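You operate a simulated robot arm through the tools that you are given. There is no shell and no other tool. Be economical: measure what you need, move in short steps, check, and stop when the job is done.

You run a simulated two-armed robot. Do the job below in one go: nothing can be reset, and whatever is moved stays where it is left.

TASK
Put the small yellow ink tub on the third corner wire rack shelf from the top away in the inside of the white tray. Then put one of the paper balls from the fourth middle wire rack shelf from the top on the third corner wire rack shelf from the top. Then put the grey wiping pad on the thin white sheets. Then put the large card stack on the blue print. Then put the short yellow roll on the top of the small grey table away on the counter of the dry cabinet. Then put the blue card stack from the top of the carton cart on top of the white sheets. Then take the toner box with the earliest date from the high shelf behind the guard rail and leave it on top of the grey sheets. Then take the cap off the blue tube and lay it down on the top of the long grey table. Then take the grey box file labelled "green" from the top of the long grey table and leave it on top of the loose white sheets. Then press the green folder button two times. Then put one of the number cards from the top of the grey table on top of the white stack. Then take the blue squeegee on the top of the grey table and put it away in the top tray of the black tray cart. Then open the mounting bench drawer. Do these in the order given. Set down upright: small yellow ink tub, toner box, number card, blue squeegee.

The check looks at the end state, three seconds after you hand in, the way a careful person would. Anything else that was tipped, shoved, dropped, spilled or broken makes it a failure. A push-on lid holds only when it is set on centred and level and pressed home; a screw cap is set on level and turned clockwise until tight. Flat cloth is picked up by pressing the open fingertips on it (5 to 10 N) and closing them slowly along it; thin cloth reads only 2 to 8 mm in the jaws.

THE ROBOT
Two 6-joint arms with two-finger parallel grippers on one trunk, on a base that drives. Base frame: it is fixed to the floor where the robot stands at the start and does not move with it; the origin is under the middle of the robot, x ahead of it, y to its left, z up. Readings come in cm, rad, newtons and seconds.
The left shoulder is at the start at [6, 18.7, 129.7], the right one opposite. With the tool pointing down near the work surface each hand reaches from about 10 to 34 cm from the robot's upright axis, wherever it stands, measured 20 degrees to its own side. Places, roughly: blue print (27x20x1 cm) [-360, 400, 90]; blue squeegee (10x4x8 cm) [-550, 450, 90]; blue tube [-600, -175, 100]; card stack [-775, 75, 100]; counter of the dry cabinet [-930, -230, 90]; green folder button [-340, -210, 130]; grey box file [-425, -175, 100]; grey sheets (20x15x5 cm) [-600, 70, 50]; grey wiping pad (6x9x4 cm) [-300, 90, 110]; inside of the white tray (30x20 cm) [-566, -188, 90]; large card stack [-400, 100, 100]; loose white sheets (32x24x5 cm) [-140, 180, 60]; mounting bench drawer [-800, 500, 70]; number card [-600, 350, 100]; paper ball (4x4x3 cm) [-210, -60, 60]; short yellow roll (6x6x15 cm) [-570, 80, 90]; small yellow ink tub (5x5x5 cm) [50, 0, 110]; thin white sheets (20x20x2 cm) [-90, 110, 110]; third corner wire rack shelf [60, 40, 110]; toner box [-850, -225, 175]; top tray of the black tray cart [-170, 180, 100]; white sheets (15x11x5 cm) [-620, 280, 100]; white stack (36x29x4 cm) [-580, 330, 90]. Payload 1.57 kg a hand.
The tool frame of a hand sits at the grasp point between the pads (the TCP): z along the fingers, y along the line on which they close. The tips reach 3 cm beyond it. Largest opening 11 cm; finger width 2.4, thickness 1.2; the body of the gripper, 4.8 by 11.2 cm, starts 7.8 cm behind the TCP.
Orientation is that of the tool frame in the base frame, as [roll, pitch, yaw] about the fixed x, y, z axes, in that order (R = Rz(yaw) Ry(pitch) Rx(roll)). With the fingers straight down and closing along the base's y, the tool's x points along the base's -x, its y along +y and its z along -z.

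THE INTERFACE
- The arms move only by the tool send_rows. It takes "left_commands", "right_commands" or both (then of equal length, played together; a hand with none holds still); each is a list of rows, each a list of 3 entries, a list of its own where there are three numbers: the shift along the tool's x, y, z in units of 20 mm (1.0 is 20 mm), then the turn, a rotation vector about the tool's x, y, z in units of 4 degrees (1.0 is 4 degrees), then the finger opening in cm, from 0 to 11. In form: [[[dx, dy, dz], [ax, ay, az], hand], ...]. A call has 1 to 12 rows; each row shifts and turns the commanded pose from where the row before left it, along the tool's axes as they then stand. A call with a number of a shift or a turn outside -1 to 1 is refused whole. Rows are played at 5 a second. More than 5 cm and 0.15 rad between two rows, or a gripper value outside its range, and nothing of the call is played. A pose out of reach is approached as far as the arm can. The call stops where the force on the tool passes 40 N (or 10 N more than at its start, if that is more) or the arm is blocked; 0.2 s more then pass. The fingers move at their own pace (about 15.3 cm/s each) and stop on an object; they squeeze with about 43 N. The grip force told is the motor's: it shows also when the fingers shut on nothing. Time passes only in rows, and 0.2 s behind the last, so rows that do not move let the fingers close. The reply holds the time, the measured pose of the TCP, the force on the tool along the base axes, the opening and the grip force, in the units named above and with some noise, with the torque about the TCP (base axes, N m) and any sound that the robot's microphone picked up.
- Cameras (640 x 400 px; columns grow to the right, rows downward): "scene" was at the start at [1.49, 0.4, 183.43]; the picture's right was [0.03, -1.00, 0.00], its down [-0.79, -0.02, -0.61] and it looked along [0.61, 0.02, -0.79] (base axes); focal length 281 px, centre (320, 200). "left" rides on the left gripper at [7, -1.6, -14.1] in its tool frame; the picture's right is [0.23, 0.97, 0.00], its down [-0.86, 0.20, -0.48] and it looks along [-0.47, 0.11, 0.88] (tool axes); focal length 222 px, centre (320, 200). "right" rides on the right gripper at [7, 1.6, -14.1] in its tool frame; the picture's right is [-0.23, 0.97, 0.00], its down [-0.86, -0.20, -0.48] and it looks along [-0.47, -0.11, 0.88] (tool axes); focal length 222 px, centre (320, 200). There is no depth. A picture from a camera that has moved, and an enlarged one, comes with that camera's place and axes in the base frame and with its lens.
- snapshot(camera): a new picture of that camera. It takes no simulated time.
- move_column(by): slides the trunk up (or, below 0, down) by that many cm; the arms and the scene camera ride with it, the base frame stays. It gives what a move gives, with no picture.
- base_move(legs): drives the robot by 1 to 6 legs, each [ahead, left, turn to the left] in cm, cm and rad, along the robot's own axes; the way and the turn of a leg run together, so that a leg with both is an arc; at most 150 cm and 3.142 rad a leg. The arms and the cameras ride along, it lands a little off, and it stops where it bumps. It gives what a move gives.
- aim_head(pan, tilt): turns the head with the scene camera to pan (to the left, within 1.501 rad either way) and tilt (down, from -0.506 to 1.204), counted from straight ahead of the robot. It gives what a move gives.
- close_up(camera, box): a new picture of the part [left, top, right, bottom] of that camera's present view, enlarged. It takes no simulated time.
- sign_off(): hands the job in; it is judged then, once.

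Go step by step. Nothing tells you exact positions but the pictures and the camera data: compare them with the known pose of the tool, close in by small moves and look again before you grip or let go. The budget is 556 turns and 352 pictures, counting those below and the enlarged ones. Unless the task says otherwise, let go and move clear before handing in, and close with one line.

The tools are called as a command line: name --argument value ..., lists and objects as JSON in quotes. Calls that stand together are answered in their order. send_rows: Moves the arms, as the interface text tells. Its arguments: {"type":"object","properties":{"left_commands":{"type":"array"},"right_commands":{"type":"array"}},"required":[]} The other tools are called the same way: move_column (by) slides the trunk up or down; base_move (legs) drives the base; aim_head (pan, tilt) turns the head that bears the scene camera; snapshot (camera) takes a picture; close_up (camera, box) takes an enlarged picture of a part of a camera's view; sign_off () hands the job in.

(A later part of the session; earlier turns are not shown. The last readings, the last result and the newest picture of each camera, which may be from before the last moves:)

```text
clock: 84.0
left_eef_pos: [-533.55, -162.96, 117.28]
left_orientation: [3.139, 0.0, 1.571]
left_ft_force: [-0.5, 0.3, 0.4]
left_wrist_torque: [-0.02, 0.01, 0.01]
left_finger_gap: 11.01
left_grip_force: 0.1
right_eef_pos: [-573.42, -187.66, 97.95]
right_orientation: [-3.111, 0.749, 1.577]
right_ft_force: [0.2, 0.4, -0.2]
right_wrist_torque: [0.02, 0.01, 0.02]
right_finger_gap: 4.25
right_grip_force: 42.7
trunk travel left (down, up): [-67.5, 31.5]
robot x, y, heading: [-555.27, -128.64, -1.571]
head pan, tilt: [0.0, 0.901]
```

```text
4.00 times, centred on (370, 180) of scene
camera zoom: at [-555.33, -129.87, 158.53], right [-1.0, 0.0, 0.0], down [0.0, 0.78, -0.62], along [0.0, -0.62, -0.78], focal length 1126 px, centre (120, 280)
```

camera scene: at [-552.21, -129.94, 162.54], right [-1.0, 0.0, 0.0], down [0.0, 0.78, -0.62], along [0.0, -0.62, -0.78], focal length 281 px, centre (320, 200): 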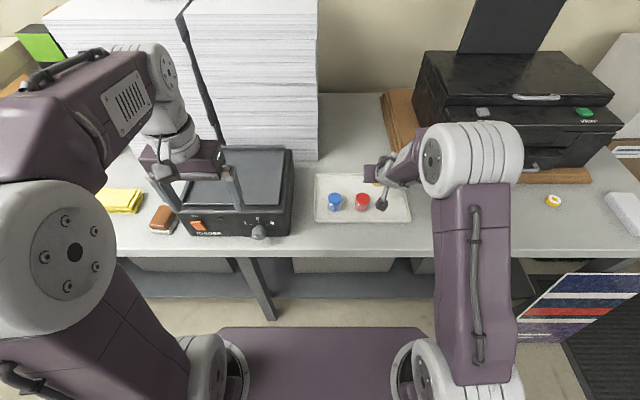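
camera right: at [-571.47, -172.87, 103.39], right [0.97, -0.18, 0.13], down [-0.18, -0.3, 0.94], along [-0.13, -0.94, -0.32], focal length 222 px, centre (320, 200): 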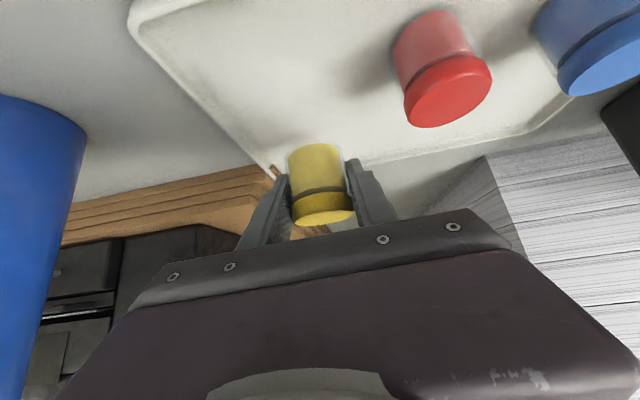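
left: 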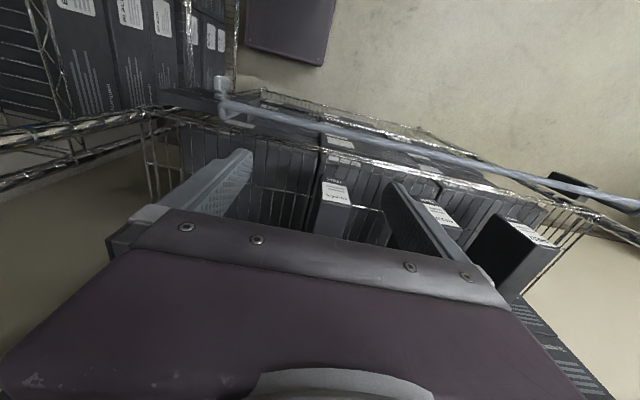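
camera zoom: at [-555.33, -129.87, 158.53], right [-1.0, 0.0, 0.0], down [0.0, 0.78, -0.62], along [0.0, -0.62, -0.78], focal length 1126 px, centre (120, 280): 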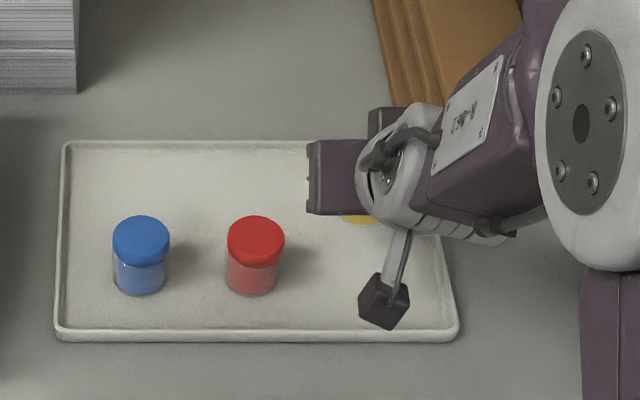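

Position is good: inside the tray, clear of the red tub. Lowering on.

move_column --by -2.5

move_column --by -0.8

snapshot --camera "right"

```text
clock: 84.7
left_eef_pos: [-533.53, -162.95, 114.72]
left_orientation: [3.14, -0.001, 1.572]
left_ft_force: [0.7, -1.1, -0.8]
left_wrist_torque: [0.01, 0.0, 0.0]
left_finger_gap: 11.01
left_grip_force: 0.1
right_eef_pos: [-573.37, -187.7, 95.35]
right_orientation: [-3.108, 0.751, 1.578]
right_ft_force: [-0.1, -0.8, -0.9]
right_wrist_torque: [0.01, 0.01, 0.02]
right_finger_gap: 4.28
right_grip_force: 43.0
trunk travel left (down, up): [-65.0, 34.0]
robot x, y, heading: [-554.89, -128.51, -1.567]
head pan, tilt: [0.0, 0.901]
```

```text
clock: 85.2
left_eef_pos: [-533.61, -162.86, 113.9]
left_orientation: [3.141, 0.002, 1.574]
left_ft_force: [-0.7, -0.1, -0.6]
left_wrist_torque: [0.04, 0.02, 0.04]
left_finger_gap: 11.0
left_grip_force: 0.1
right_eef_pos: [-573.65, -187.73, 94.61]
right_orientation: [-3.108, 0.75, 1.577]
right_ft_force: [-0.3, -0.3, -0.3]
right_wrist_torque: [-0.03, -0.01, 0.02]
right_finger_gap: 4.28
right_grip_force: 42.9
trunk travel left (down, up): [-64.2, 34.8]
robot x, y, heading: [-555.19, -128.37, -1.571]
head pan, tilt: [0.0, 0.901]
```

```text
321 pictures are left
camera right: at [-571.37, -172.88, 100.1], right [0.97, -0.18, 0.13], down [-0.18, -0.3, 0.94], along [-0.13, -0.94, -0.32], focal length 222 px, centre (320, 200)
```

right: 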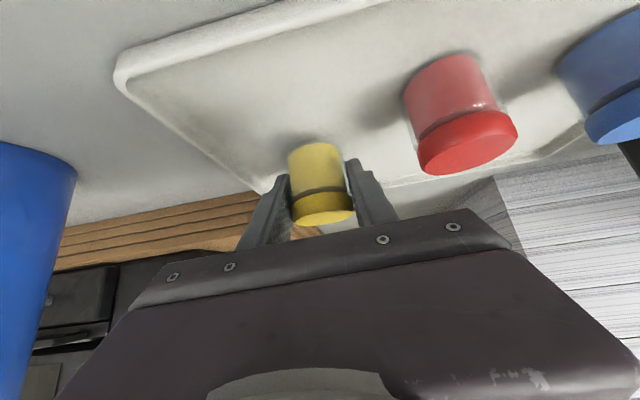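

move_column --by -0.8

move_column --by -0.5

snapshot --camera "right"

```text
clock: 85.8
left_eef_pos: [-533.56, -162.97, 113.19]
left_orientation: [-3.141, -0.001, 1.573]
left_ft_force: [0.0, -0.4, 0.2]
left_wrist_torque: [0.02, 0.01, 0.0]
left_finger_gap: 11.01
left_grip_force: 0.1
right_eef_pos: [-573.4, -187.63, 93.86]
right_orientation: [-3.109, 0.75, 1.579]
right_ft_force: [0.1, 0.3, -1.7]
right_wrist_torque: [0.05, 0.01, 0.01]
right_finger_gap: 4.25
right_grip_force: 43.0
trunk travel left (down, up): [-63.4, 35.6]
robot x, y, heading: [-555.28, -128.71, -1.573]
head pan, tilt: [0.0, 0.901]
```

```text
clock: 86.3
left_eef_pos: [-533.53, -162.71, 112.71]
left_orientation: [-3.141, 0.003, 1.573]
left_ft_force: [-0.4, 0.0, 0.0]
left_wrist_torque: [-0.03, 0.0, 0.01]
left_finger_gap: 11.01
left_grip_force: 0.0
right_eef_pos: [-573.52, -187.7, 93.58]
right_orientation: [-3.108, 0.757, 1.576]
right_ft_force: [-0.8, -1.3, 16.0]
right_wrist_torque: [-0.24, -0.39, 0.07]
right_finger_gap: 4.25
right_grip_force: 43.0
trunk travel left (down, up): [-62.9, 36.1]
robot x, y, heading: [-555.25, -128.63, -1.568]
head pan, tilt: [0.0, 0.901]
```

```text
320 pictures are left
camera right: at [-571.36, -172.84, 99.03], right [0.97, -0.18, 0.13], down [-0.18, -0.29, 0.94], along [-0.13, -0.94, -0.31], focal length 222 px, centre (320, 200)
```

right: 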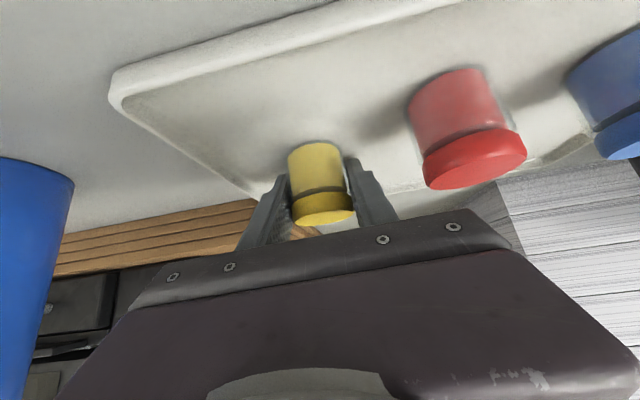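

Contact at 16 N. Opening slightly, then raising.

send_rows --right_commands '[[[0, 0, 0], [0, 0, 0], 4.4], [[0, 0, 0], [0, 0, 0], 5.0], [[0, 0, 0], [0, 0, 0], 5.8]]'

move_column --by 2

snapshot --camera "right"

```text
clock: 87.2
left_eef_pos: [-533.77, -162.69, 112.73]
left_orientation: [3.139, 0.002, 1.572]
left_ft_force: [-0.1, 0.1, 0.2]
left_wrist_torque: [0.01, -0.03, -0.01]
left_finger_gap: 10.99
left_grip_force: 0.1
right_eef_pos: [-573.63, -187.75, 93.56]
right_orientation: [-3.11, 0.759, 1.573]
right_ft_force: [-11.7, -6.7, 27.1]
right_wrist_torque: [-0.55, -0.33, -0.46]
right_finger_gap: 4.68
right_grip_force: 0.1
trunk travel left (down, up): [-62.9, 36.1]
robot x, y, heading: [-554.9, -128.88, -1.572]
head pan, tilt: [0.0, 0.901]
```

```text
clock: 87.8
left_eef_pos: [-533.54, -162.68, 114.59]
left_orientation: [3.141, 0.0, 1.573]
left_ft_force: [-0.2, -0.3, -1.1]
left_wrist_torque: [0.03, 0.02, -0.04]
left_finger_gap: 11.01
left_grip_force: 0.1
right_eef_pos: [-573.29, -187.51, 95.17]
right_orientation: [-3.108, 0.745, 1.578]
right_ft_force: [-0.2, 0.6, 0.3]
right_wrist_torque: [-0.01, 0.03, 0.01]
right_finger_gap: 5.82
right_grip_force: 0.2
trunk travel left (down, up): [-64.9, 34.1]
robot x, y, heading: [-555.38, -128.66, -1.571]
head pan, tilt: [0.0, 0.901]
```

```text
319 pictures are left
camera right: at [-571.33, -172.76, 100.72], right [0.97, -0.18, 0.13], down [-0.18, -0.3, 0.94], along [-0.13, -0.94, -0.33], focal length 222 px, centre (320, 200)
```

right: 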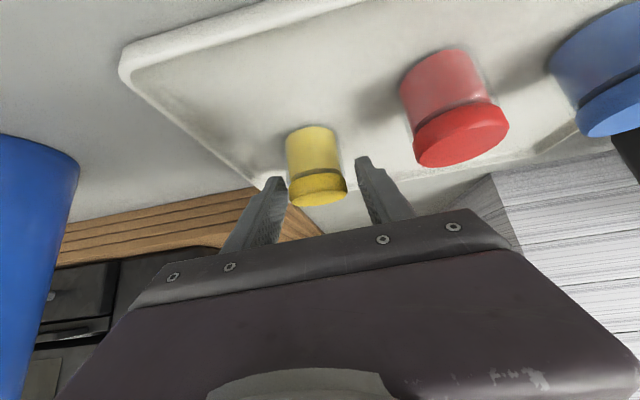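

The tub stands upright in the tray. Raise, back off, and go for the paper ball.

move_column --by 20

base_move --legs '[[-22, 0, 0]]'

close_up --camera "scene" --box '[260, 60, 500, 210]'

```text
clock: 90.0
left_eef_pos: [-533.71, -162.9, 134.5]
left_orientation: [-3.142, 0.0, 1.573]
left_ft_force: [-0.1, 0.9, -0.1]
left_wrist_torque: [0.0, -0.01, 0.04]
left_finger_gap: 11.02
left_grip_force: 0.1
right_eef_pos: [-573.38, -187.72, 115.35]
right_orientation: [-3.108, 0.749, 1.578]
right_ft_force: [-0.5, -0.2, 0.4]
right_wrist_torque: [0.02, -0.03, 0.01]
right_finger_gap: 5.79
right_grip_force: 0.0
trunk travel left (down, up): [-84.9, 14.1]
robot x, y, heading: [-555.15, -128.52, -1.569]
head pan, tilt: [0.0, 0.901]
```

```text
clock: 91.7
left_eef_pos: [-533.68, -141.32, 134.53]
left_orientation: [3.142, -0.003, 1.573]
left_ft_force: [-0.1, -0.4, 0.0]
left_wrist_torque: [0.03, 0.02, 0.01]
left_finger_gap: 11.0
left_grip_force: 0.1
right_eef_pos: [-573.49, -166.09, 115.07]
right_orientation: [-3.108, 0.748, 1.576]
right_ft_force: [-0.7, 0.2, -0.7]
right_wrist_torque: [0.01, 0.01, -0.03]
right_finger_gap: 5.83
right_grip_force: 0.0
trunk travel left (down, up): [-84.9, 14.1]
robot x, y, heading: [-555.29, -106.62, -1.569]
head pan, tilt: [0.0, 0.901]
```

```text
2.67 times, centred on (380, 135) of scene
camera zoom: at [-555.21, -108.48, 175.93], right [-1.0, 0.0, 0.0], down [0.0, 0.79, -0.62], along [0.0, -0.62, -0.79], focal length 750 px, centre (160, 373)
```

zoom: 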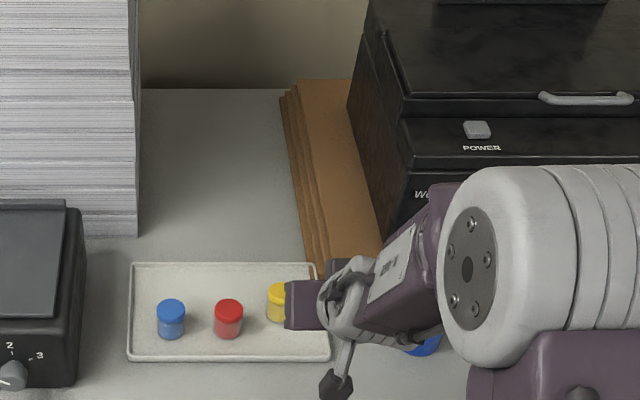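

Tub done. Now retract the right hand and drive to the open end of the middle rack at about (-290,-60), facing +x.

send_rows --right_commands '[[[0.7, 0, -0.9], [0, 0, 0], 6], [[0.7, 0.3, -0.9], [0, 0, 0], 6], [[0.7, 0.3, -0.9], [0, 0, 0], 6], [[0.7, 0.3, -0.9], [0, 0, 0], 6], [[0.7, 0.3, -0.9], [0, 0, 0], 6], [[0.7, 0.3, -0.9], [0, 0, 0], 6], [[0.7, 0.3, -0.9], [0, 0, 0], 6], [[0.7, 0.3, -0.9], [0, 0, 0], 6], [[0.7, 0, -0.9], [0, 0, 0], 6]]'

base_move --legs '[[0, 130, 0], [0, 115, 0], [0, 0, 1.571], [0, 40, 0]]'

aim_head --pan 0.0 --tilt 0.6

snapshot --camera "scene"

```text
clock: 93.7
left_eef_pos: [-533.6, -140.93, 134.66]
left_orientation: [3.141, 0.0, 1.573]
left_ft_force: [-0.1, 0.4, -0.8]
left_wrist_torque: [0.02, 0.03, 0.04]
left_finger_gap: 11.0
left_grip_force: 0.1
right_eef_pos: [-567.65, -149.29, 119.39]
right_orientation: [-3.108, 0.749, 1.575]
right_ft_force: [-0.4, 0.1, 0.7]
right_wrist_torque: [0.0, -0.02, 0.0]
right_finger_gap: 6.0
right_grip_force: 0.1
right hand out of reach, approached as far as the arm can: row 8, 9
trunk travel left (down, up): [-84.9, 14.1]
robot x, y, heading: [-555.57, -106.79, -1.575]
head pan, tilt: [0.0, 0.901]
```

```text
clock: 111.7
left_eef_pos: [-274.57, -44.77, 134.59]
left_orientation: [3.139, -0.001, -3.141]
left_ft_force: [0.3, -1.0, 0.5]
left_wrist_torque: [0.02, -0.02, -0.02]
left_finger_gap: 11.0
left_grip_force: 0.1
right_eef_pos: [-266.04, -78.73, 119.56]
right_orientation: [-3.111, 0.749, -3.141]
right_ft_force: [-0.6, -0.7, 0.0]
right_wrist_torque: [0.03, -0.02, 0.0]
right_finger_gap: 5.98
right_grip_force: 0.1
trunk travel left (down, up): [-84.9, 14.1]
robot x, y, heading: [-308.53, -66.3, -0.002]
head pan, tilt: [0.0, 0.901]
```

```text
clock: 112.5
left_eef_pos: [-274.37, -44.56, 134.52]
left_orientation: [3.141, 0.002, 3.139]
left_ft_force: [-0.5, 0.8, -0.6]
left_wrist_torque: [-0.01, 0.03, 0.04]
left_finger_gap: 10.98
left_grip_force: 0.0
right_eef_pos: [-266.11, -78.47, 119.37]
right_orientation: [-3.106, 0.75, -3.137]
right_ft_force: [0.3, -0.2, 0.2]
right_wrist_torque: [-0.01, -0.04, 0.01]
right_finger_gap: 5.98
right_grip_force: 0.1
trunk travel left (down, up): [-84.9, 14.1]
robot x, y, heading: [-309.18, -66.11, 0.004]
head pan, tilt: [0.0, 0.6]
```

```text
317 pictures are left
camera scene: at [-306.05, -65.86, 178.41], right [0.0, -1.0, 0.0], down [-0.57, 0.0, -0.82], along [0.82, 0.0, -0.57], focal length 281 px, centre (320, 200)
```

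scene: 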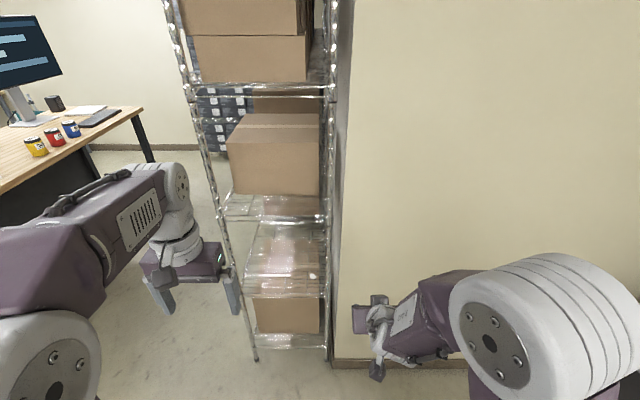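

The rack's open end faces me. Enlarging the lower shelves.

close_up --camera "scene" --box '[200, 180, 360, 380]'

```text
2.00 times, centred on (280, 280) of scene
camera zoom: at [-306.05, -65.86, 178.41], right [0.0, -1.0, 0.0], down [-0.57, 0.0, -0.82], along [0.82, 0.0, -0.57], focal length 563 px, centre (400, 40)
```

zoom: 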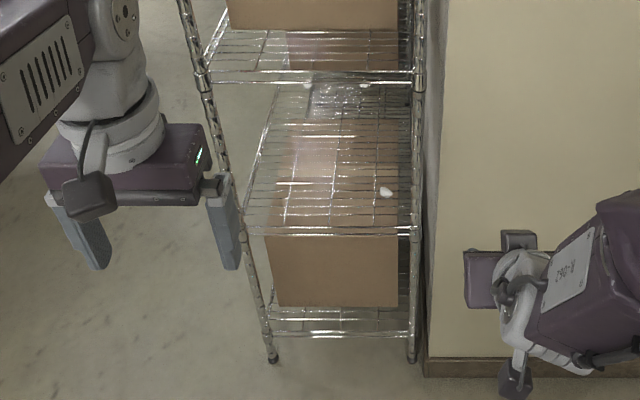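

Ball at about [-206,-62,60]; shelf at z≈58, next shelf up at 107. I lower the trunk here, turn slightly right and drive close.

move_column --by -45

base_move --legs '[[0, 0, -0.2], [0, 36, 0], [36, 0, 0]]'

snapshot --camera "right"

snapshot --camera "scene"

```text
refused: -45 is not a number from -40 to 40
```

```text
clock: 117.4
left_eef_pos: [-228.68, -23.41, 134.73]
left_orientation: [-3.141, 0.001, 2.943]
left_ft_force: [0.0, -0.4, 0.5]
left_wrist_torque: [-0.01, -0.03, 0.01]
left_finger_gap: 10.98
left_grip_force: 0.0
right_eef_pos: [-227.08, -58.53, 119.54]
right_orientation: [-3.109, 0.751, 2.945]
right_ft_force: [-0.6, 0.1, -0.1]
right_wrist_torque: [0.01, -0.03, 0.01]
right_finger_gap: 6.0
right_grip_force: 0.0
trunk travel left (down, up): [-84.9, 14.1]
robot x, y, heading: [-266.66, -37.69, -0.199]
head pan, tilt: [0.0, 0.6]
```

```text
315 pictures are left
camera right: at [-241.13, -53.41, 124.95], right [0.37, 0.92, 0.13], down [0.25, -0.24, 0.94], along [0.89, -0.32, -0.32], focal length 222 px, centre (320, 200)
```

right: 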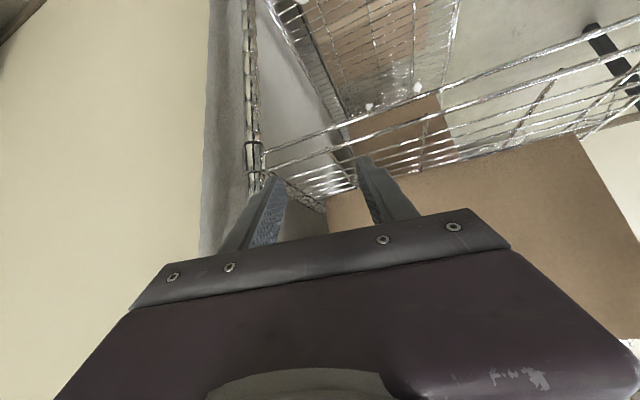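

```text
314 pictures are left
camera scene: at [-263.92, -38.17, 178.42], right [-0.2, -0.98, 0.0], down [-0.55, 0.11, -0.83], along [0.81, -0.16, -0.56], focal length 281 px, centre (320, 200)
```

scene: 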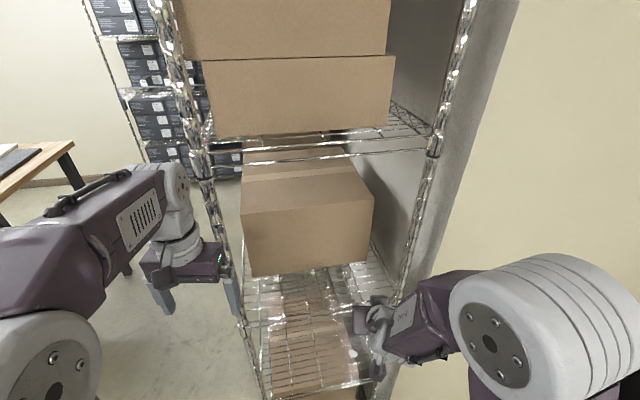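

Hands are just outside the rack end; lowering the trunk straight down is clear.

move_column --by -40

move_column --by -8

snapshot --camera "right"

aim_head --pan 0.0 --tilt 0.75

snapshot --camera "scene"

```text
clock: 121.3
left_eef_pos: [-228.44, -23.52, 94.61]
left_orientation: [3.141, 0.0, 2.943]
left_ft_force: [-0.3, 0.4, 0.0]
left_wrist_torque: [-0.02, 0.04, -0.02]
left_finger_gap: 10.98
left_grip_force: 0.0
right_eef_pos: [-226.96, -58.67, 79.41]
right_orientation: [-3.108, 0.748, 2.947]
right_ft_force: [-0.2, -0.8, 0.5]
right_wrist_torque: [0.01, -0.02, -0.01]
right_finger_gap: 6.0
right_grip_force: 0.0
trunk travel left (down, up): [-44.9, 54.1]
robot x, y, heading: [-266.47, -38.26, -0.198]
head pan, tilt: [0.0, 0.6]
```

```text
clock: 122.4
left_eef_pos: [-228.43, -23.61, 86.59]
left_orientation: [3.141, 0.001, 2.942]
left_ft_force: [0.3, 0.0, 0.8]
left_wrist_torque: [-0.02, -0.02, 0.01]
left_finger_gap: 10.99
left_grip_force: 0.0
right_eef_pos: [-226.96, -58.41, 71.43]
right_orientation: [-3.109, 0.749, 2.948]
right_ft_force: [-0.3, -0.4, -0.6]
right_wrist_torque: [0.02, -0.02, -0.01]
right_finger_gap: 6.02
right_grip_force: 0.1
trunk travel left (down, up): [-36.9, 62.1]
robot x, y, heading: [-266.53, -37.48, -0.205]
head pan, tilt: [0.0, 0.6]
```

```text
313 pictures are left
camera right: at [-240.93, -53.44, 76.91], right [0.37, 0.92, 0.13], down [0.26, -0.24, 0.94], along [0.89, -0.32, -0.32], focal length 222 px, centre (320, 200)
```

right: 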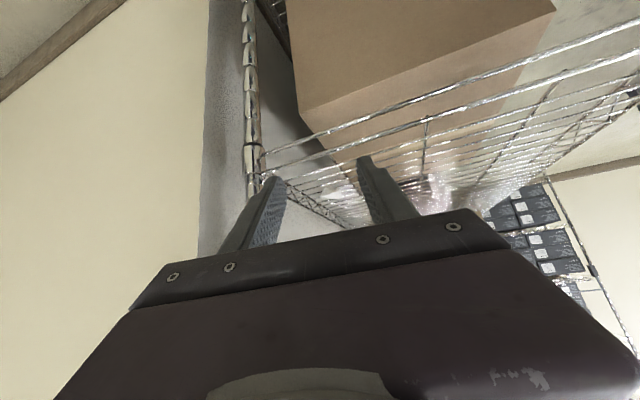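

```text
clock: 123.1
left_eef_pos: [-228.49, -23.61, 86.66]
left_orientation: [-3.14, 0.002, 2.942]
left_ft_force: [-0.2, 0.0, -0.2]
left_wrist_torque: [0.01, 0.01, -0.04]
left_finger_gap: 11.01
left_grip_force: 0.0
right_eef_pos: [-226.93, -58.47, 71.34]
right_orientation: [-3.107, 0.749, 2.945]
right_ft_force: [-0.4, 0.1, -0.6]
right_wrist_torque: [-0.02, 0.02, 0.01]
right_finger_gap: 6.0
right_grip_force: 0.0
trunk travel left (down, up): [-36.9, 62.1]
robot x, y, heading: [-266.75, -38.07, -0.202]
head pan, tilt: [0.0, 0.75]
```

```text
312 pictures are left
camera scene: at [-264.15, -38.11, 129.13], right [-0.2, -0.98, 0.0], down [-0.67, 0.14, -0.73], along [0.72, -0.15, -0.68], focal length 281 px, centre (320, 200)
```

scene: 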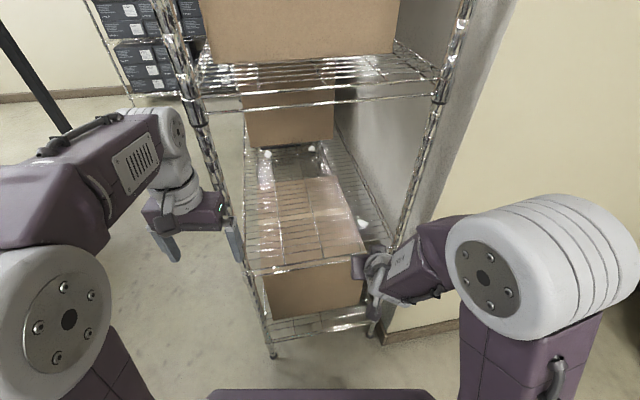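

close_up --camera "scene" --box '[240, 130, 420, 280]'

```text
2.67 times, centred on (330, 205) of scene
camera zoom: at [-264.15, -38.11, 129.13], right [-0.2, -0.98, 0.0], down [-0.67, 0.14, -0.73], along [0.72, -0.15, -0.68], focal length 750 px, centre (293, 187)
```

zoom: 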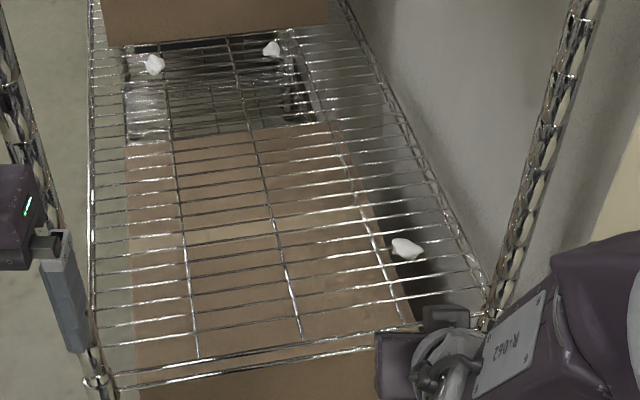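

Ball at about [-205.5,-64,60.5], close to the rear post. I go 8 cm nearer, yaw the hand a bit so its body stays off the post, and reach most of the way.

base_move --legs '[[8, 0, 0]]'

send_rows --right_commands '[[[0, 0.2, 0], [0.82, 0, 0.86], 7], [[0, 0.3, 0], [0.82, 0, 0.86], 7], [[0, 0.3, 0], [0.82, 0, 0.86], 7], [[-0.3, 0.2, 0.8], [0, 0, 0], 7], [[-0.3, 0.2, 0.8], [0, 0, 0], 7], [[-0.3, 0, 0.8], [0, 0, 0], 7], [[-0.3, 0, 0.8], [0, 0, 0], 7], [[-0.3, 0, 0.8], [0, 0, 0], 7], [[-0.2, 0, 0.8], [0, 0, 0], 7], [[0, 0, 0.8], [0, 0, 0], 7]]'

snapshot --camera "right"

close_up --camera "scene" --box '[280, 150, 440, 270]'

```text
clock: 124.1
left_eef_pos: [-224.29, -24.26, 86.64]
left_orientation: [3.14, -0.021, 2.938]
left_ft_force: [-2.6, -0.1, 0.9]
left_wrist_torque: [-0.12, -0.31, -0.02]
left_finger_gap: 11.01
left_grip_force: 0.0
right_eef_pos: [-222.08, -59.55, 71.45]
right_orientation: [-3.109, 0.749, 2.944]
right_ft_force: [0.9, -0.2, -0.2]
right_wrist_torque: [0.0, 0.01, 0.0]
right_finger_gap: 6.02
right_grip_force: 0.0
trunk travel left (down, up): [-36.9, 62.1]
robot x, y, heading: [-261.62, -38.98, -0.201]
head pan, tilt: [0.0, 0.75]
stopped in leg 1: the force on the tool passed its limit (the readings are from after the stop); the commanded pose is now the measured one
```

```text
clock: 126.2
left_eef_pos: [-224.59, -24.13, 86.92]
left_orientation: [3.141, -0.014, 2.936]
left_ft_force: [0.1, 0.0, -0.2]
left_wrist_torque: [0.0, -0.01, -0.01]
left_finger_gap: 11.01
left_grip_force: 0.0
right_eef_pos: [-213.04, -61.26, 66.94]
right_orientation: [-3.11, 0.765, 2.702]
right_ft_force: [-22.5, 9.0, 28.5]
right_wrist_torque: [1.05, -0.05, 1.02]
right_finger_gap: 6.77
right_grip_force: 0.0
trunk travel left (down, up): [-36.9, 62.1]
robot x, y, heading: [-261.06, -38.69, -0.202]
head pan, tilt: [0.0, 0.75]
stopped in row 10 (right hand): the force on the tool passed its limit (the readings are from after the stop); the commanded pose is now the measured one
```

```text
310 pictures are left
camera right: at [-225.5, -52.98, 72.13], right [0.58, 0.8, 0.13], down [0.18, -0.29, 0.94], along [0.79, -0.52, -0.31], focal length 222 px, centre (320, 200)
```

right: 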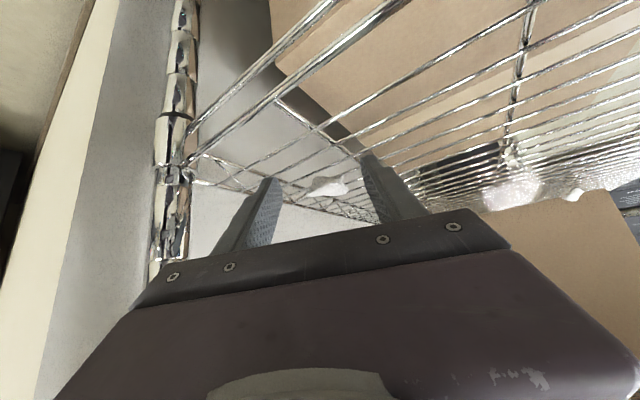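

```text
3.33 times, centred on (360, 210) of scene
camera zoom: at [-259.94, -38.82, 129.2], right [-0.2, -0.98, 0.0], down [-0.66, 0.13, -0.74], along [0.72, -0.15, -0.68], focal length 938 px, centre (187, 167)
```

zoom: 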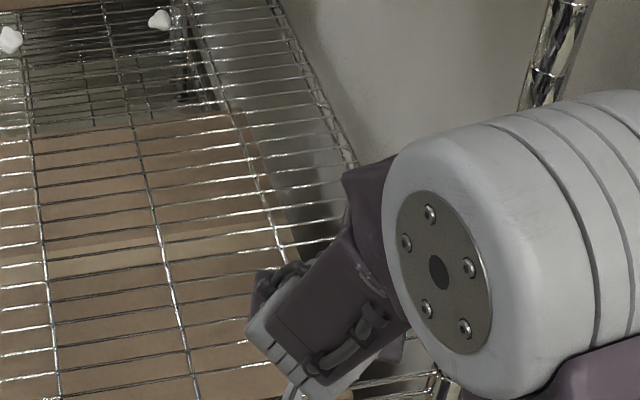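

The fingertips met the wires at z≈64, so the ball sits at about [-210.7,-62.2,65.5], nearly between the tips. I slide forward a bit and close.

send_rows --right_commands '[[[-0.2, 0, -0.2], [0, 0, 0], 7], [[-0.3, 0.05, 0.25], [0, 0, 0], 7], [[-0.3, 0.05, 0.25], [0, 0, 0], 7], [[0, 0, 0], [0, 0, 0], 7]]'

snapshot --camera "right"

```text
clock: 127.2
left_eef_pos: [-224.16, -24.33, 86.66]
left_orientation: [3.141, -0.02, 2.938]
left_ft_force: [-5.6, 2.0, -3.2]
left_wrist_torque: [-0.1, -0.49, -0.11]
left_finger_gap: 11.01
left_grip_force: 0.1
right_eef_pos: [-211.24, -62.0, 67.07]
right_orientation: [-3.106, 0.757, 2.702]
right_ft_force: [-0.9, -0.4, 0.4]
right_wrist_torque: [0.01, -0.01, -0.03]
right_finger_gap: 7.0
right_grip_force: 0.1
trunk travel left (down, up): [-36.9, 62.1]
robot x, y, heading: [-261.83, -38.55, -0.198]
head pan, tilt: [0.0, 0.75]
```

```text
308 pictures are left
camera right: at [-223.64, -53.68, 72.43], right [0.58, 0.8, 0.13], down [0.18, -0.29, 0.94], along [0.79, -0.53, -0.32], focal length 222 px, centre (320, 200)
```

right: 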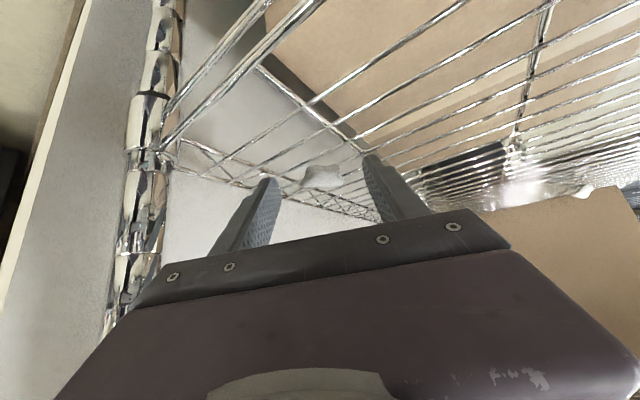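

Ball lies between the pads. Closing.

send_rows --right_commands '[[[0, 0, 0], [0, 0, 0], 4], [[0, 0, 0], [0, 0, 0], 2.5], [[0, 0, 0], [0, 0, 0], 2.5]]'

snapshot --camera "right"

```text
clock: 128.1
left_eef_pos: [-224.16, -24.28, 86.62]
left_orientation: [-3.141, -0.019, 2.937]
left_ft_force: [-5.7, 2.0, -3.7]
left_wrist_torque: [-0.08, -0.47, -0.07]
left_finger_gap: 11.0
left_grip_force: 0.1
right_eef_pos: [-211.32, -61.99, 67.0]
right_orientation: [-3.106, 0.757, 2.701]
right_ft_force: [1.0, 1.0, 0.1]
right_wrist_torque: [0.0, 0.0, -0.03]
right_finger_gap: 3.14
right_grip_force: 40.6
trunk travel left (down, up): [-36.9, 62.1]
robot x, y, heading: [-261.29, -38.97, -0.198]
head pan, tilt: [0.0, 0.75]
```

```text
307 pictures are left
camera right: at [-223.65, -53.67, 72.44], right [0.58, 0.8, 0.13], down [0.18, -0.29, 0.94], along [0.79, -0.53, -0.32], focal length 222 px, centre (320, 200)
```

right: 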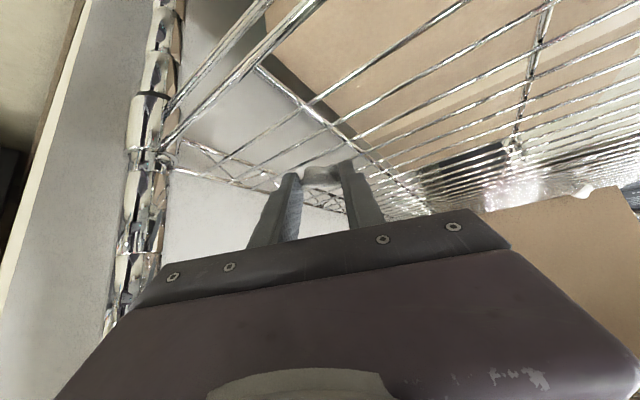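

Gripped at 3.1 cm. Lift and back out.

send_rows --right_commands '[[[-0.4, 0, -0.4], [0, 0, 0], 2], [[-0.7, 0, -0.7], [0, 0, 0], 2], [[-0.7, 0, -0.7], [0, 0, 0], 2]]'

base_move --legs '[[-30, 0, 0]]'

snapshot --camera "right"

move_column --by 40

```text
clock: 128.8
left_eef_pos: [-224.22, -24.22, 86.7]
left_orientation: [3.14, -0.02, 2.936]
left_ft_force: [-4.4, 1.9, -0.5]
left_wrist_torque: [-0.26, -0.56, -0.04]
left_finger_gap: 11.01
left_grip_force: 0.0
right_eef_pos: [-211.05, -61.75, 72.12]
right_orientation: [-3.107, 0.758, 2.703]
right_ft_force: [0.5, 0.0, -0.5]
right_wrist_torque: [-0.01, -0.01, -0.01]
right_finger_gap: 3.16
right_grip_force: 40.9
trunk travel left (down, up): [-36.9, 62.1]
robot x, y, heading: [-261.59, -38.71, -0.204]
head pan, tilt: [0.0, 0.75]
```

```text
clock: 130.9
left_eef_pos: [-253.62, -18.31, 86.56]
left_orientation: [3.14, -0.019, 2.939]
left_ft_force: [-0.3, -0.1, 0.3]
left_wrist_torque: [-0.02, -0.01, 0.0]
left_finger_gap: 11.02
left_grip_force: 0.0
right_eef_pos: [-240.23, -55.99, 72.21]
right_orientation: [-3.106, 0.758, 2.705]
right_ft_force: [0.1, -0.9, -0.1]
right_wrist_torque: [0.05, -0.02, 0.02]
right_finger_gap: 3.16
right_grip_force: 40.2
trunk travel left (down, up): [-36.9, 62.1]
robot x, y, heading: [-290.77, -32.67, -0.202]
head pan, tilt: [0.0, 0.75]
```

```text
306 pictures are left
camera right: at [-252.68, -47.68, 77.6], right [0.58, 0.8, 0.13], down [0.18, -0.29, 0.94], along [0.79, -0.52, -0.32], focal length 222 px, centre (320, 200)
```

right: 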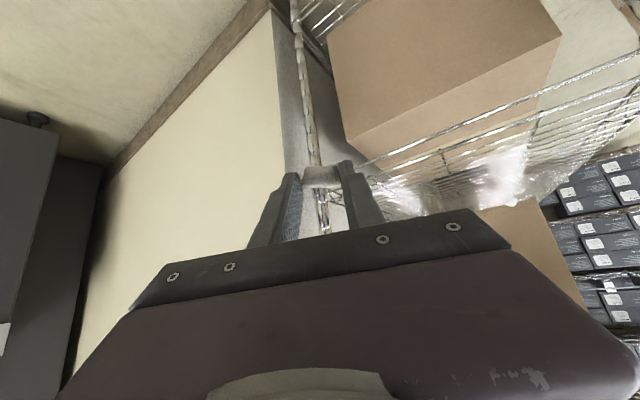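

```text
clock: 134.7
left_eef_pos: [-253.47, -18.36, 126.53]
left_orientation: [3.14, -0.022, 2.941]
left_ft_force: [-0.4, -0.6, 0.6]
left_wrist_torque: [0.0, 0.0, -0.02]
left_finger_gap: 11.02
left_grip_force: 0.1
right_eef_pos: [-240.23, -56.0, 112.1]
right_orientation: [-3.105, 0.755, 2.704]
right_ft_force: [0.6, 0.2, -0.8]
right_wrist_torque: [-0.03, -0.01, 0.0]
right_finger_gap: 3.14
right_grip_force: 40.1
trunk travel left (down, up): [-76.9, 22.1]
robot x, y, heading: [-290.73, -33.09, -0.196]
head pan, tilt: [0.0, 0.75]
```

Driving back up the aisle to the corner rack.

base_move --legs '[[0, 0, 0.2], [0, 52, 0], [140, 0, 0], [132, 0, 0]]'

move_column --by 15.6

snapshot --camera "scene"

snapshot --camera "right"

```text
clock: 151.3
left_eef_pos: [13.34, 40.37, 126.73]
left_orientation: [3.141, -0.017, 3.123]
left_ft_force: [-0.1, -0.7, -0.3]
left_wrist_torque: [-0.01, 0.02, 0.01]
left_finger_gap: 11.0
left_grip_force: 0.0
right_eef_pos: [32.64, 5.93, 111.44]
right_orientation: [-3.102, 0.737, 2.892]
right_ft_force: [-22.2, 1.3, 0.0]
right_wrist_torque: [0.04, 0.44, -0.07]
right_finger_gap: 2.82
right_grip_force: 38.0
trunk travel left (down, up): [-76.9, 22.1]
robot x, y, heading: [-20.54, 18.93, -0.012]
head pan, tilt: [0.0, 0.75]
stopped in leg 4: the force on the tool passed its limit (the readings are from after the stop); the commanded pose is now the measured one
```

```text
clock: 152.1
left_eef_pos: [13.45, 40.28, 132.12]
left_orientation: [3.139, -0.019, 3.125]
left_ft_force: [0.6, 0.3, 0.5]
left_wrist_torque: [0.0, 0.0, -0.02]
left_finger_gap: 11.01
left_grip_force: 0.0
right_eef_pos: [32.53, 5.93, 116.41]
right_orientation: [-3.094, 0.725, 2.901]
right_ft_force: [-8.8, -1.7, -4.4]
right_wrist_torque: [-0.1, -0.07, 0.22]
right_finger_gap: 3.11
right_grip_force: 40.5
trunk travel left (down, up): [-82.4, 16.6]
robot x, y, heading: [-19.82, 19.03, -0.01]
head pan, tilt: [0.0, 0.75]
stopped: the force on the tool passed its limit (the readings are from after the stop); the commanded pose is now the measured one
```

```text
305 pictures are left
camera scene: at [-18.27, 19.29, 174.67], right [-0.01, -1.0, 0.0], down [-0.68, 0.01, -0.73], along [0.73, -0.01, -0.68], focal length 281 px, centre (320, 200)
```

scene: 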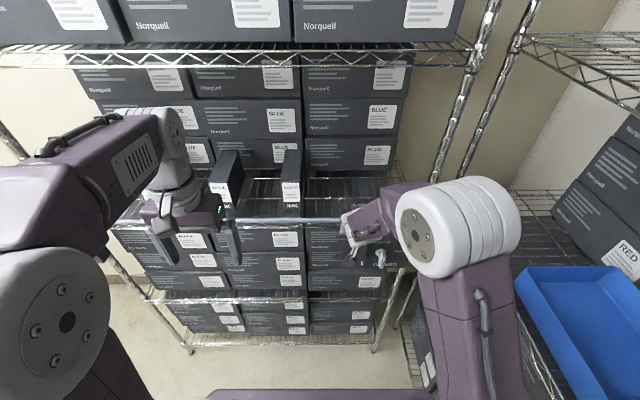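

```text
304 pictures are left
camera right: at [19.0, 11.67, 122.34], right [0.43, 0.9, 0.12], down [0.27, -0.25, 0.93], along [0.86, -0.37, -0.34], focal length 222 px, centre (320, 200)
```

right: 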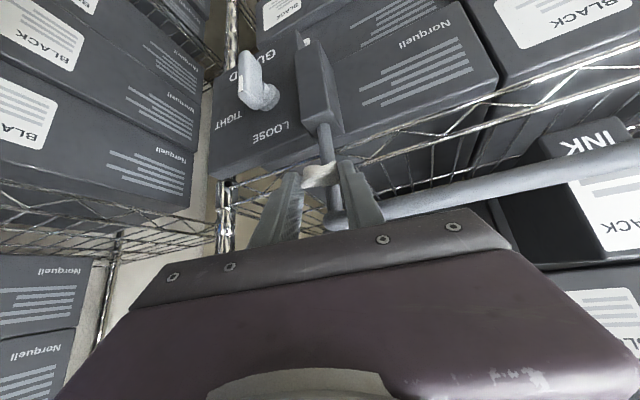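

The hand touched a guard rail in front of the shelf. I back off, raise to the original height and then come in over the rail.

base_move --legs '[[-8, 0, 0]]'

move_column --by 14

snapshot --camera "right"

close_up --camera "scene" --box '[200, 120, 480, 300]'

```text
clock: 153.2
left_eef_pos: [6.5, 40.47, 131.76]
left_orientation: [3.139, -0.026, 3.125]
left_ft_force: [0.9, -1.4, 0.1]
left_wrist_torque: [0.0, 0.03, 0.01]
left_finger_gap: 11.0
left_grip_force: 0.2
right_eef_pos: [25.41, 5.95, 116.27]
right_orientation: [-3.092, 0.721, 2.902]
right_ft_force: [1.2, -0.3, 0.3]
right_wrist_torque: [0.0, 0.0, -0.02]
right_finger_gap: 3.1
right_grip_force: 40.5
trunk travel left (down, up): [-82.4, 16.6]
robot x, y, heading: [-28.36, 19.36, -0.009]
head pan, tilt: [0.0, 0.75]
```

```text
clock: 154.9
left_eef_pos: [5.62, 40.48, 146.01]
left_orientation: [3.141, -0.021, 3.126]
left_ft_force: [0.1, 0.0, -0.1]
left_wrist_torque: [0.02, -0.01, -0.01]
left_finger_gap: 11.01
left_grip_force: 0.0
right_eef_pos: [24.82, 5.94, 130.4]
right_orientation: [-3.094, 0.725, 2.905]
right_ft_force: [0.0, 0.6, 0.5]
right_wrist_torque: [0.02, 0.01, -0.01]
right_finger_gap: 3.1
right_grip_force: 40.4
trunk travel left (down, up): [-96.4, 2.6]
robot x, y, heading: [-28.62, 19.3, -0.011]
head pan, tilt: [0.0, 0.75]
```

```text
303 pictures are left
camera right: at [11.25, 11.78, 136.26], right [0.43, 0.9, 0.12], down [0.27, -0.25, 0.93], along [0.86, -0.37, -0.34], focal length 222 px, centre (320, 200)
```

right: 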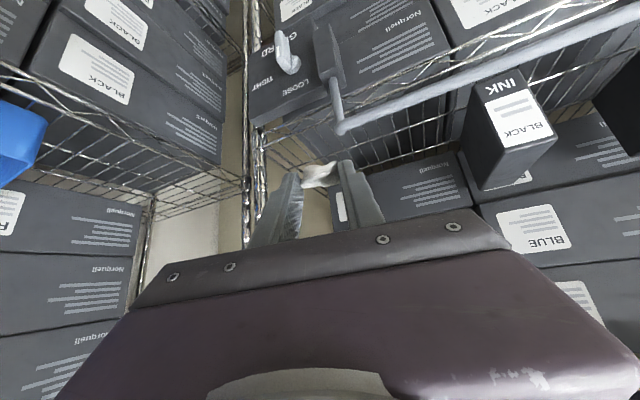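

```text
2.22 times, centred on (340, 210) of scene
camera zoom: at [-26.03, 19.42, 188.57], right [-0.01, -1.0, 0.0], down [-0.68, 0.01, -0.73], along [0.73, -0.01, -0.68], focal length 625 px, centre (276, 178)
```

zoom: 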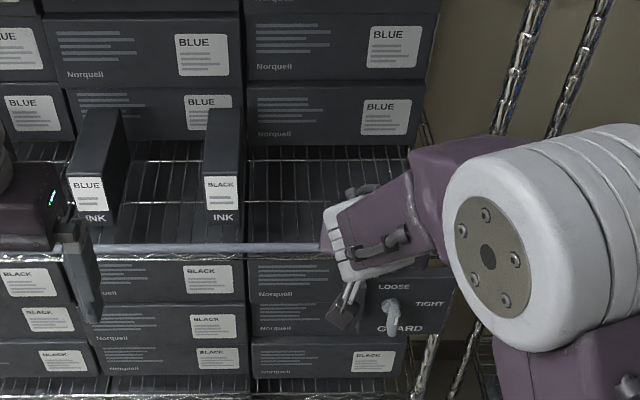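

The spot where the tub stood is free. Drive ahead over the rail, then lower.

base_move --legs '[[27, 0, 0]]'

snapshot --camera "right"

```text
clock: 156.8
left_eef_pos: [32.77, 40.05, 146.09]
left_orientation: [3.14, -0.019, 3.124]
left_ft_force: [0.0, 0.1, -0.4]
left_wrist_torque: [0.0, 0.0, -0.03]
left_finger_gap: 11.0
left_grip_force: 0.1
right_eef_pos: [51.72, 5.62, 130.61]
right_orientation: [-3.095, 0.728, 2.9]
right_ft_force: [-1.2, -0.1, 0.0]
right_wrist_torque: [-0.01, -0.01, 0.01]
right_finger_gap: 3.14
right_grip_force: 40.4
trunk travel left (down, up): [-96.4, 2.6]
robot x, y, heading: [-0.65, 18.92, -0.011]
head pan, tilt: [0.0, 0.75]
```

```text
301 pictures are left
camera right: at [38.21, 11.41, 136.39], right [0.43, 0.9, 0.12], down [0.26, -0.25, 0.93], along [0.87, -0.37, -0.34], focal length 222 px, centre (320, 200)
```

right: 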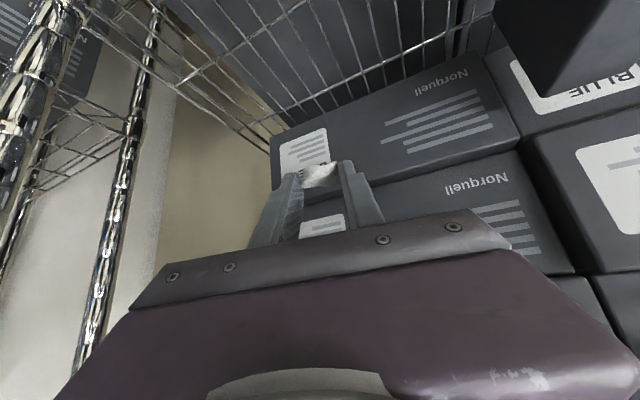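

move_column --by -13

snapshot --camera "right"

```text
clock: 158.4
left_eef_pos: [33.02, 40.02, 133.07]
left_orientation: [3.14, -0.022, 3.123]
left_ft_force: [-1.0, -0.1, 1.1]
left_wrist_torque: [0.0, 0.0, -0.01]
left_finger_gap: 11.0
left_grip_force: 0.1
right_eef_pos: [52.08, 5.55, 117.45]
right_orientation: [-3.094, 0.724, 2.901]
right_ft_force: [-0.7, 0.1, -0.1]
right_wrist_torque: [-0.02, -0.04, -0.02]
right_finger_gap: 3.12
right_grip_force: 39.5
trunk travel left (down, up): [-83.4, 15.6]
robot x, y, heading: [-1.07, 18.92, -0.009]
head pan, tilt: [0.0, 0.75]
```

```text
300 pictures are left
camera right: at [38.62, 11.41, 123.26], right [0.43, 0.9, 0.12], down [0.27, -0.25, 0.93], along [0.86, -0.37, -0.34], focal length 222 px, centre (320, 200)
```

right: 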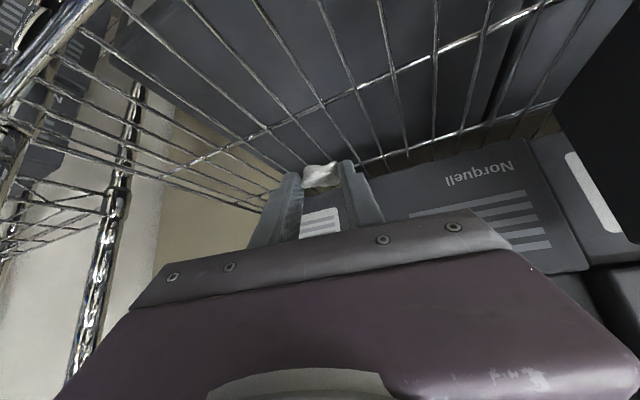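

move_column --by -2.4

move_column --by -0.7

```text
clock: 159.1
left_eef_pos: [32.96, 40.15, 130.62]
left_orientation: [3.137, -0.02, 3.123]
left_ft_force: [-0.4, 0.6, 0.0]
left_wrist_torque: [0.03, -0.01, 0.03]
left_finger_gap: 10.98
left_grip_force: 0.1
right_eef_pos: [51.97, 5.68, 114.94]
right_orientation: [-3.095, 0.726, 2.901]
right_ft_force: [-0.5, -0.1, 0.1]
right_wrist_torque: [-0.02, -0.05, 0.02]
right_finger_gap: 3.12
right_grip_force: 40.1
trunk travel left (down, up): [-81.0, 18.0]
robot x, y, heading: [-1.07, 18.84, -0.009]
head pan, tilt: [0.0, 0.75]
```

```text
clock: 159.6
left_eef_pos: [32.86, 40.19, 130.13]
left_orientation: [3.14, -0.018, 3.123]
left_ft_force: [-0.2, 0.0, -0.5]
left_wrist_torque: [-0.03, 0.0, 0.03]
left_finger_gap: 11.0
left_grip_force: 0.0
right_eef_pos: [51.92, 5.67, 114.86]
right_orientation: [-3.097, 0.734, 2.898]
right_ft_force: [3.7, -2.0, 28.2]
right_wrist_torque: [-0.3, -0.75, 0.0]
right_finger_gap: 3.12
right_grip_force: 39.8
trunk travel left (down, up): [-80.3, 18.7]
robot x, y, heading: [-1.11, 19.05, -0.007]
head pan, tilt: [0.0, 0.75]
```

Contact. Open gently and raise.

send_rows --right_commands '[[[0, 0, 0], [0, 0, 0], 3.6], [[0, 0, 0], [0, 0, 0], 4.5], [[0, 0, 0], [0, 0, 0], 6]]'

move_column --by 3

snapshot --camera "right"

```text
clock: 160.4
left_eef_pos: [32.52, 39.66, 130.22]
left_orientation: [3.137, -0.017, 3.125]
left_ft_force: [0.6, -0.3, -0.4]
left_wrist_torque: [0.0, 0.02, 0.03]
left_finger_gap: 11.01
left_grip_force: 0.0
right_eef_pos: [51.77, 5.13, 114.6]
right_orientation: [-3.097, 0.732, 2.895]
right_ft_force: [-0.7, -15.5, 31.2]
right_wrist_torque: [0.17, -0.5, -0.58]
right_finger_gap: 4.62
right_grip_force: 0.0
trunk travel left (down, up): [-80.3, 18.7]
robot x, y, heading: [-0.94, 18.7, -0.013]
head pan, tilt: [0.0, 0.75]
```

```text
clock: 161.2
left_eef_pos: [32.8, 39.94, 133.0]
left_orientation: [3.139, -0.02, 3.124]
left_ft_force: [-0.5, 0.1, -0.8]
left_wrist_torque: [0.01, 0.01, 0.03]
left_finger_gap: 10.99
left_grip_force: 0.1
right_eef_pos: [51.87, 5.56, 117.2]
right_orientation: [-3.097, 0.724, 2.9]
right_ft_force: [0.4, 0.4, 0.3]
right_wrist_torque: [0.03, 0.0, 0.01]
right_finger_gap: 6.0
right_grip_force: 0.0
trunk travel left (down, up): [-83.3, 15.7]
robot x, y, heading: [-0.9, 18.77, -0.016]
head pan, tilt: [0.0, 0.75]
```

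```text
299 pictures are left
camera right: at [38.43, 11.34, 123.15], right [0.43, 0.9, 0.12], down [0.27, -0.25, 0.93], along [0.86, -0.37, -0.34], focal length 222 px, centre (320, 200)
```

right: 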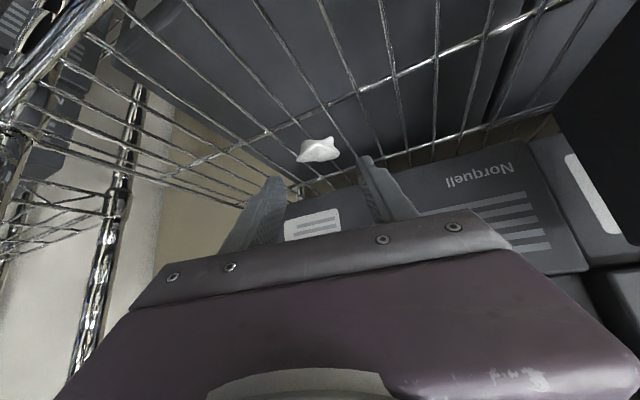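

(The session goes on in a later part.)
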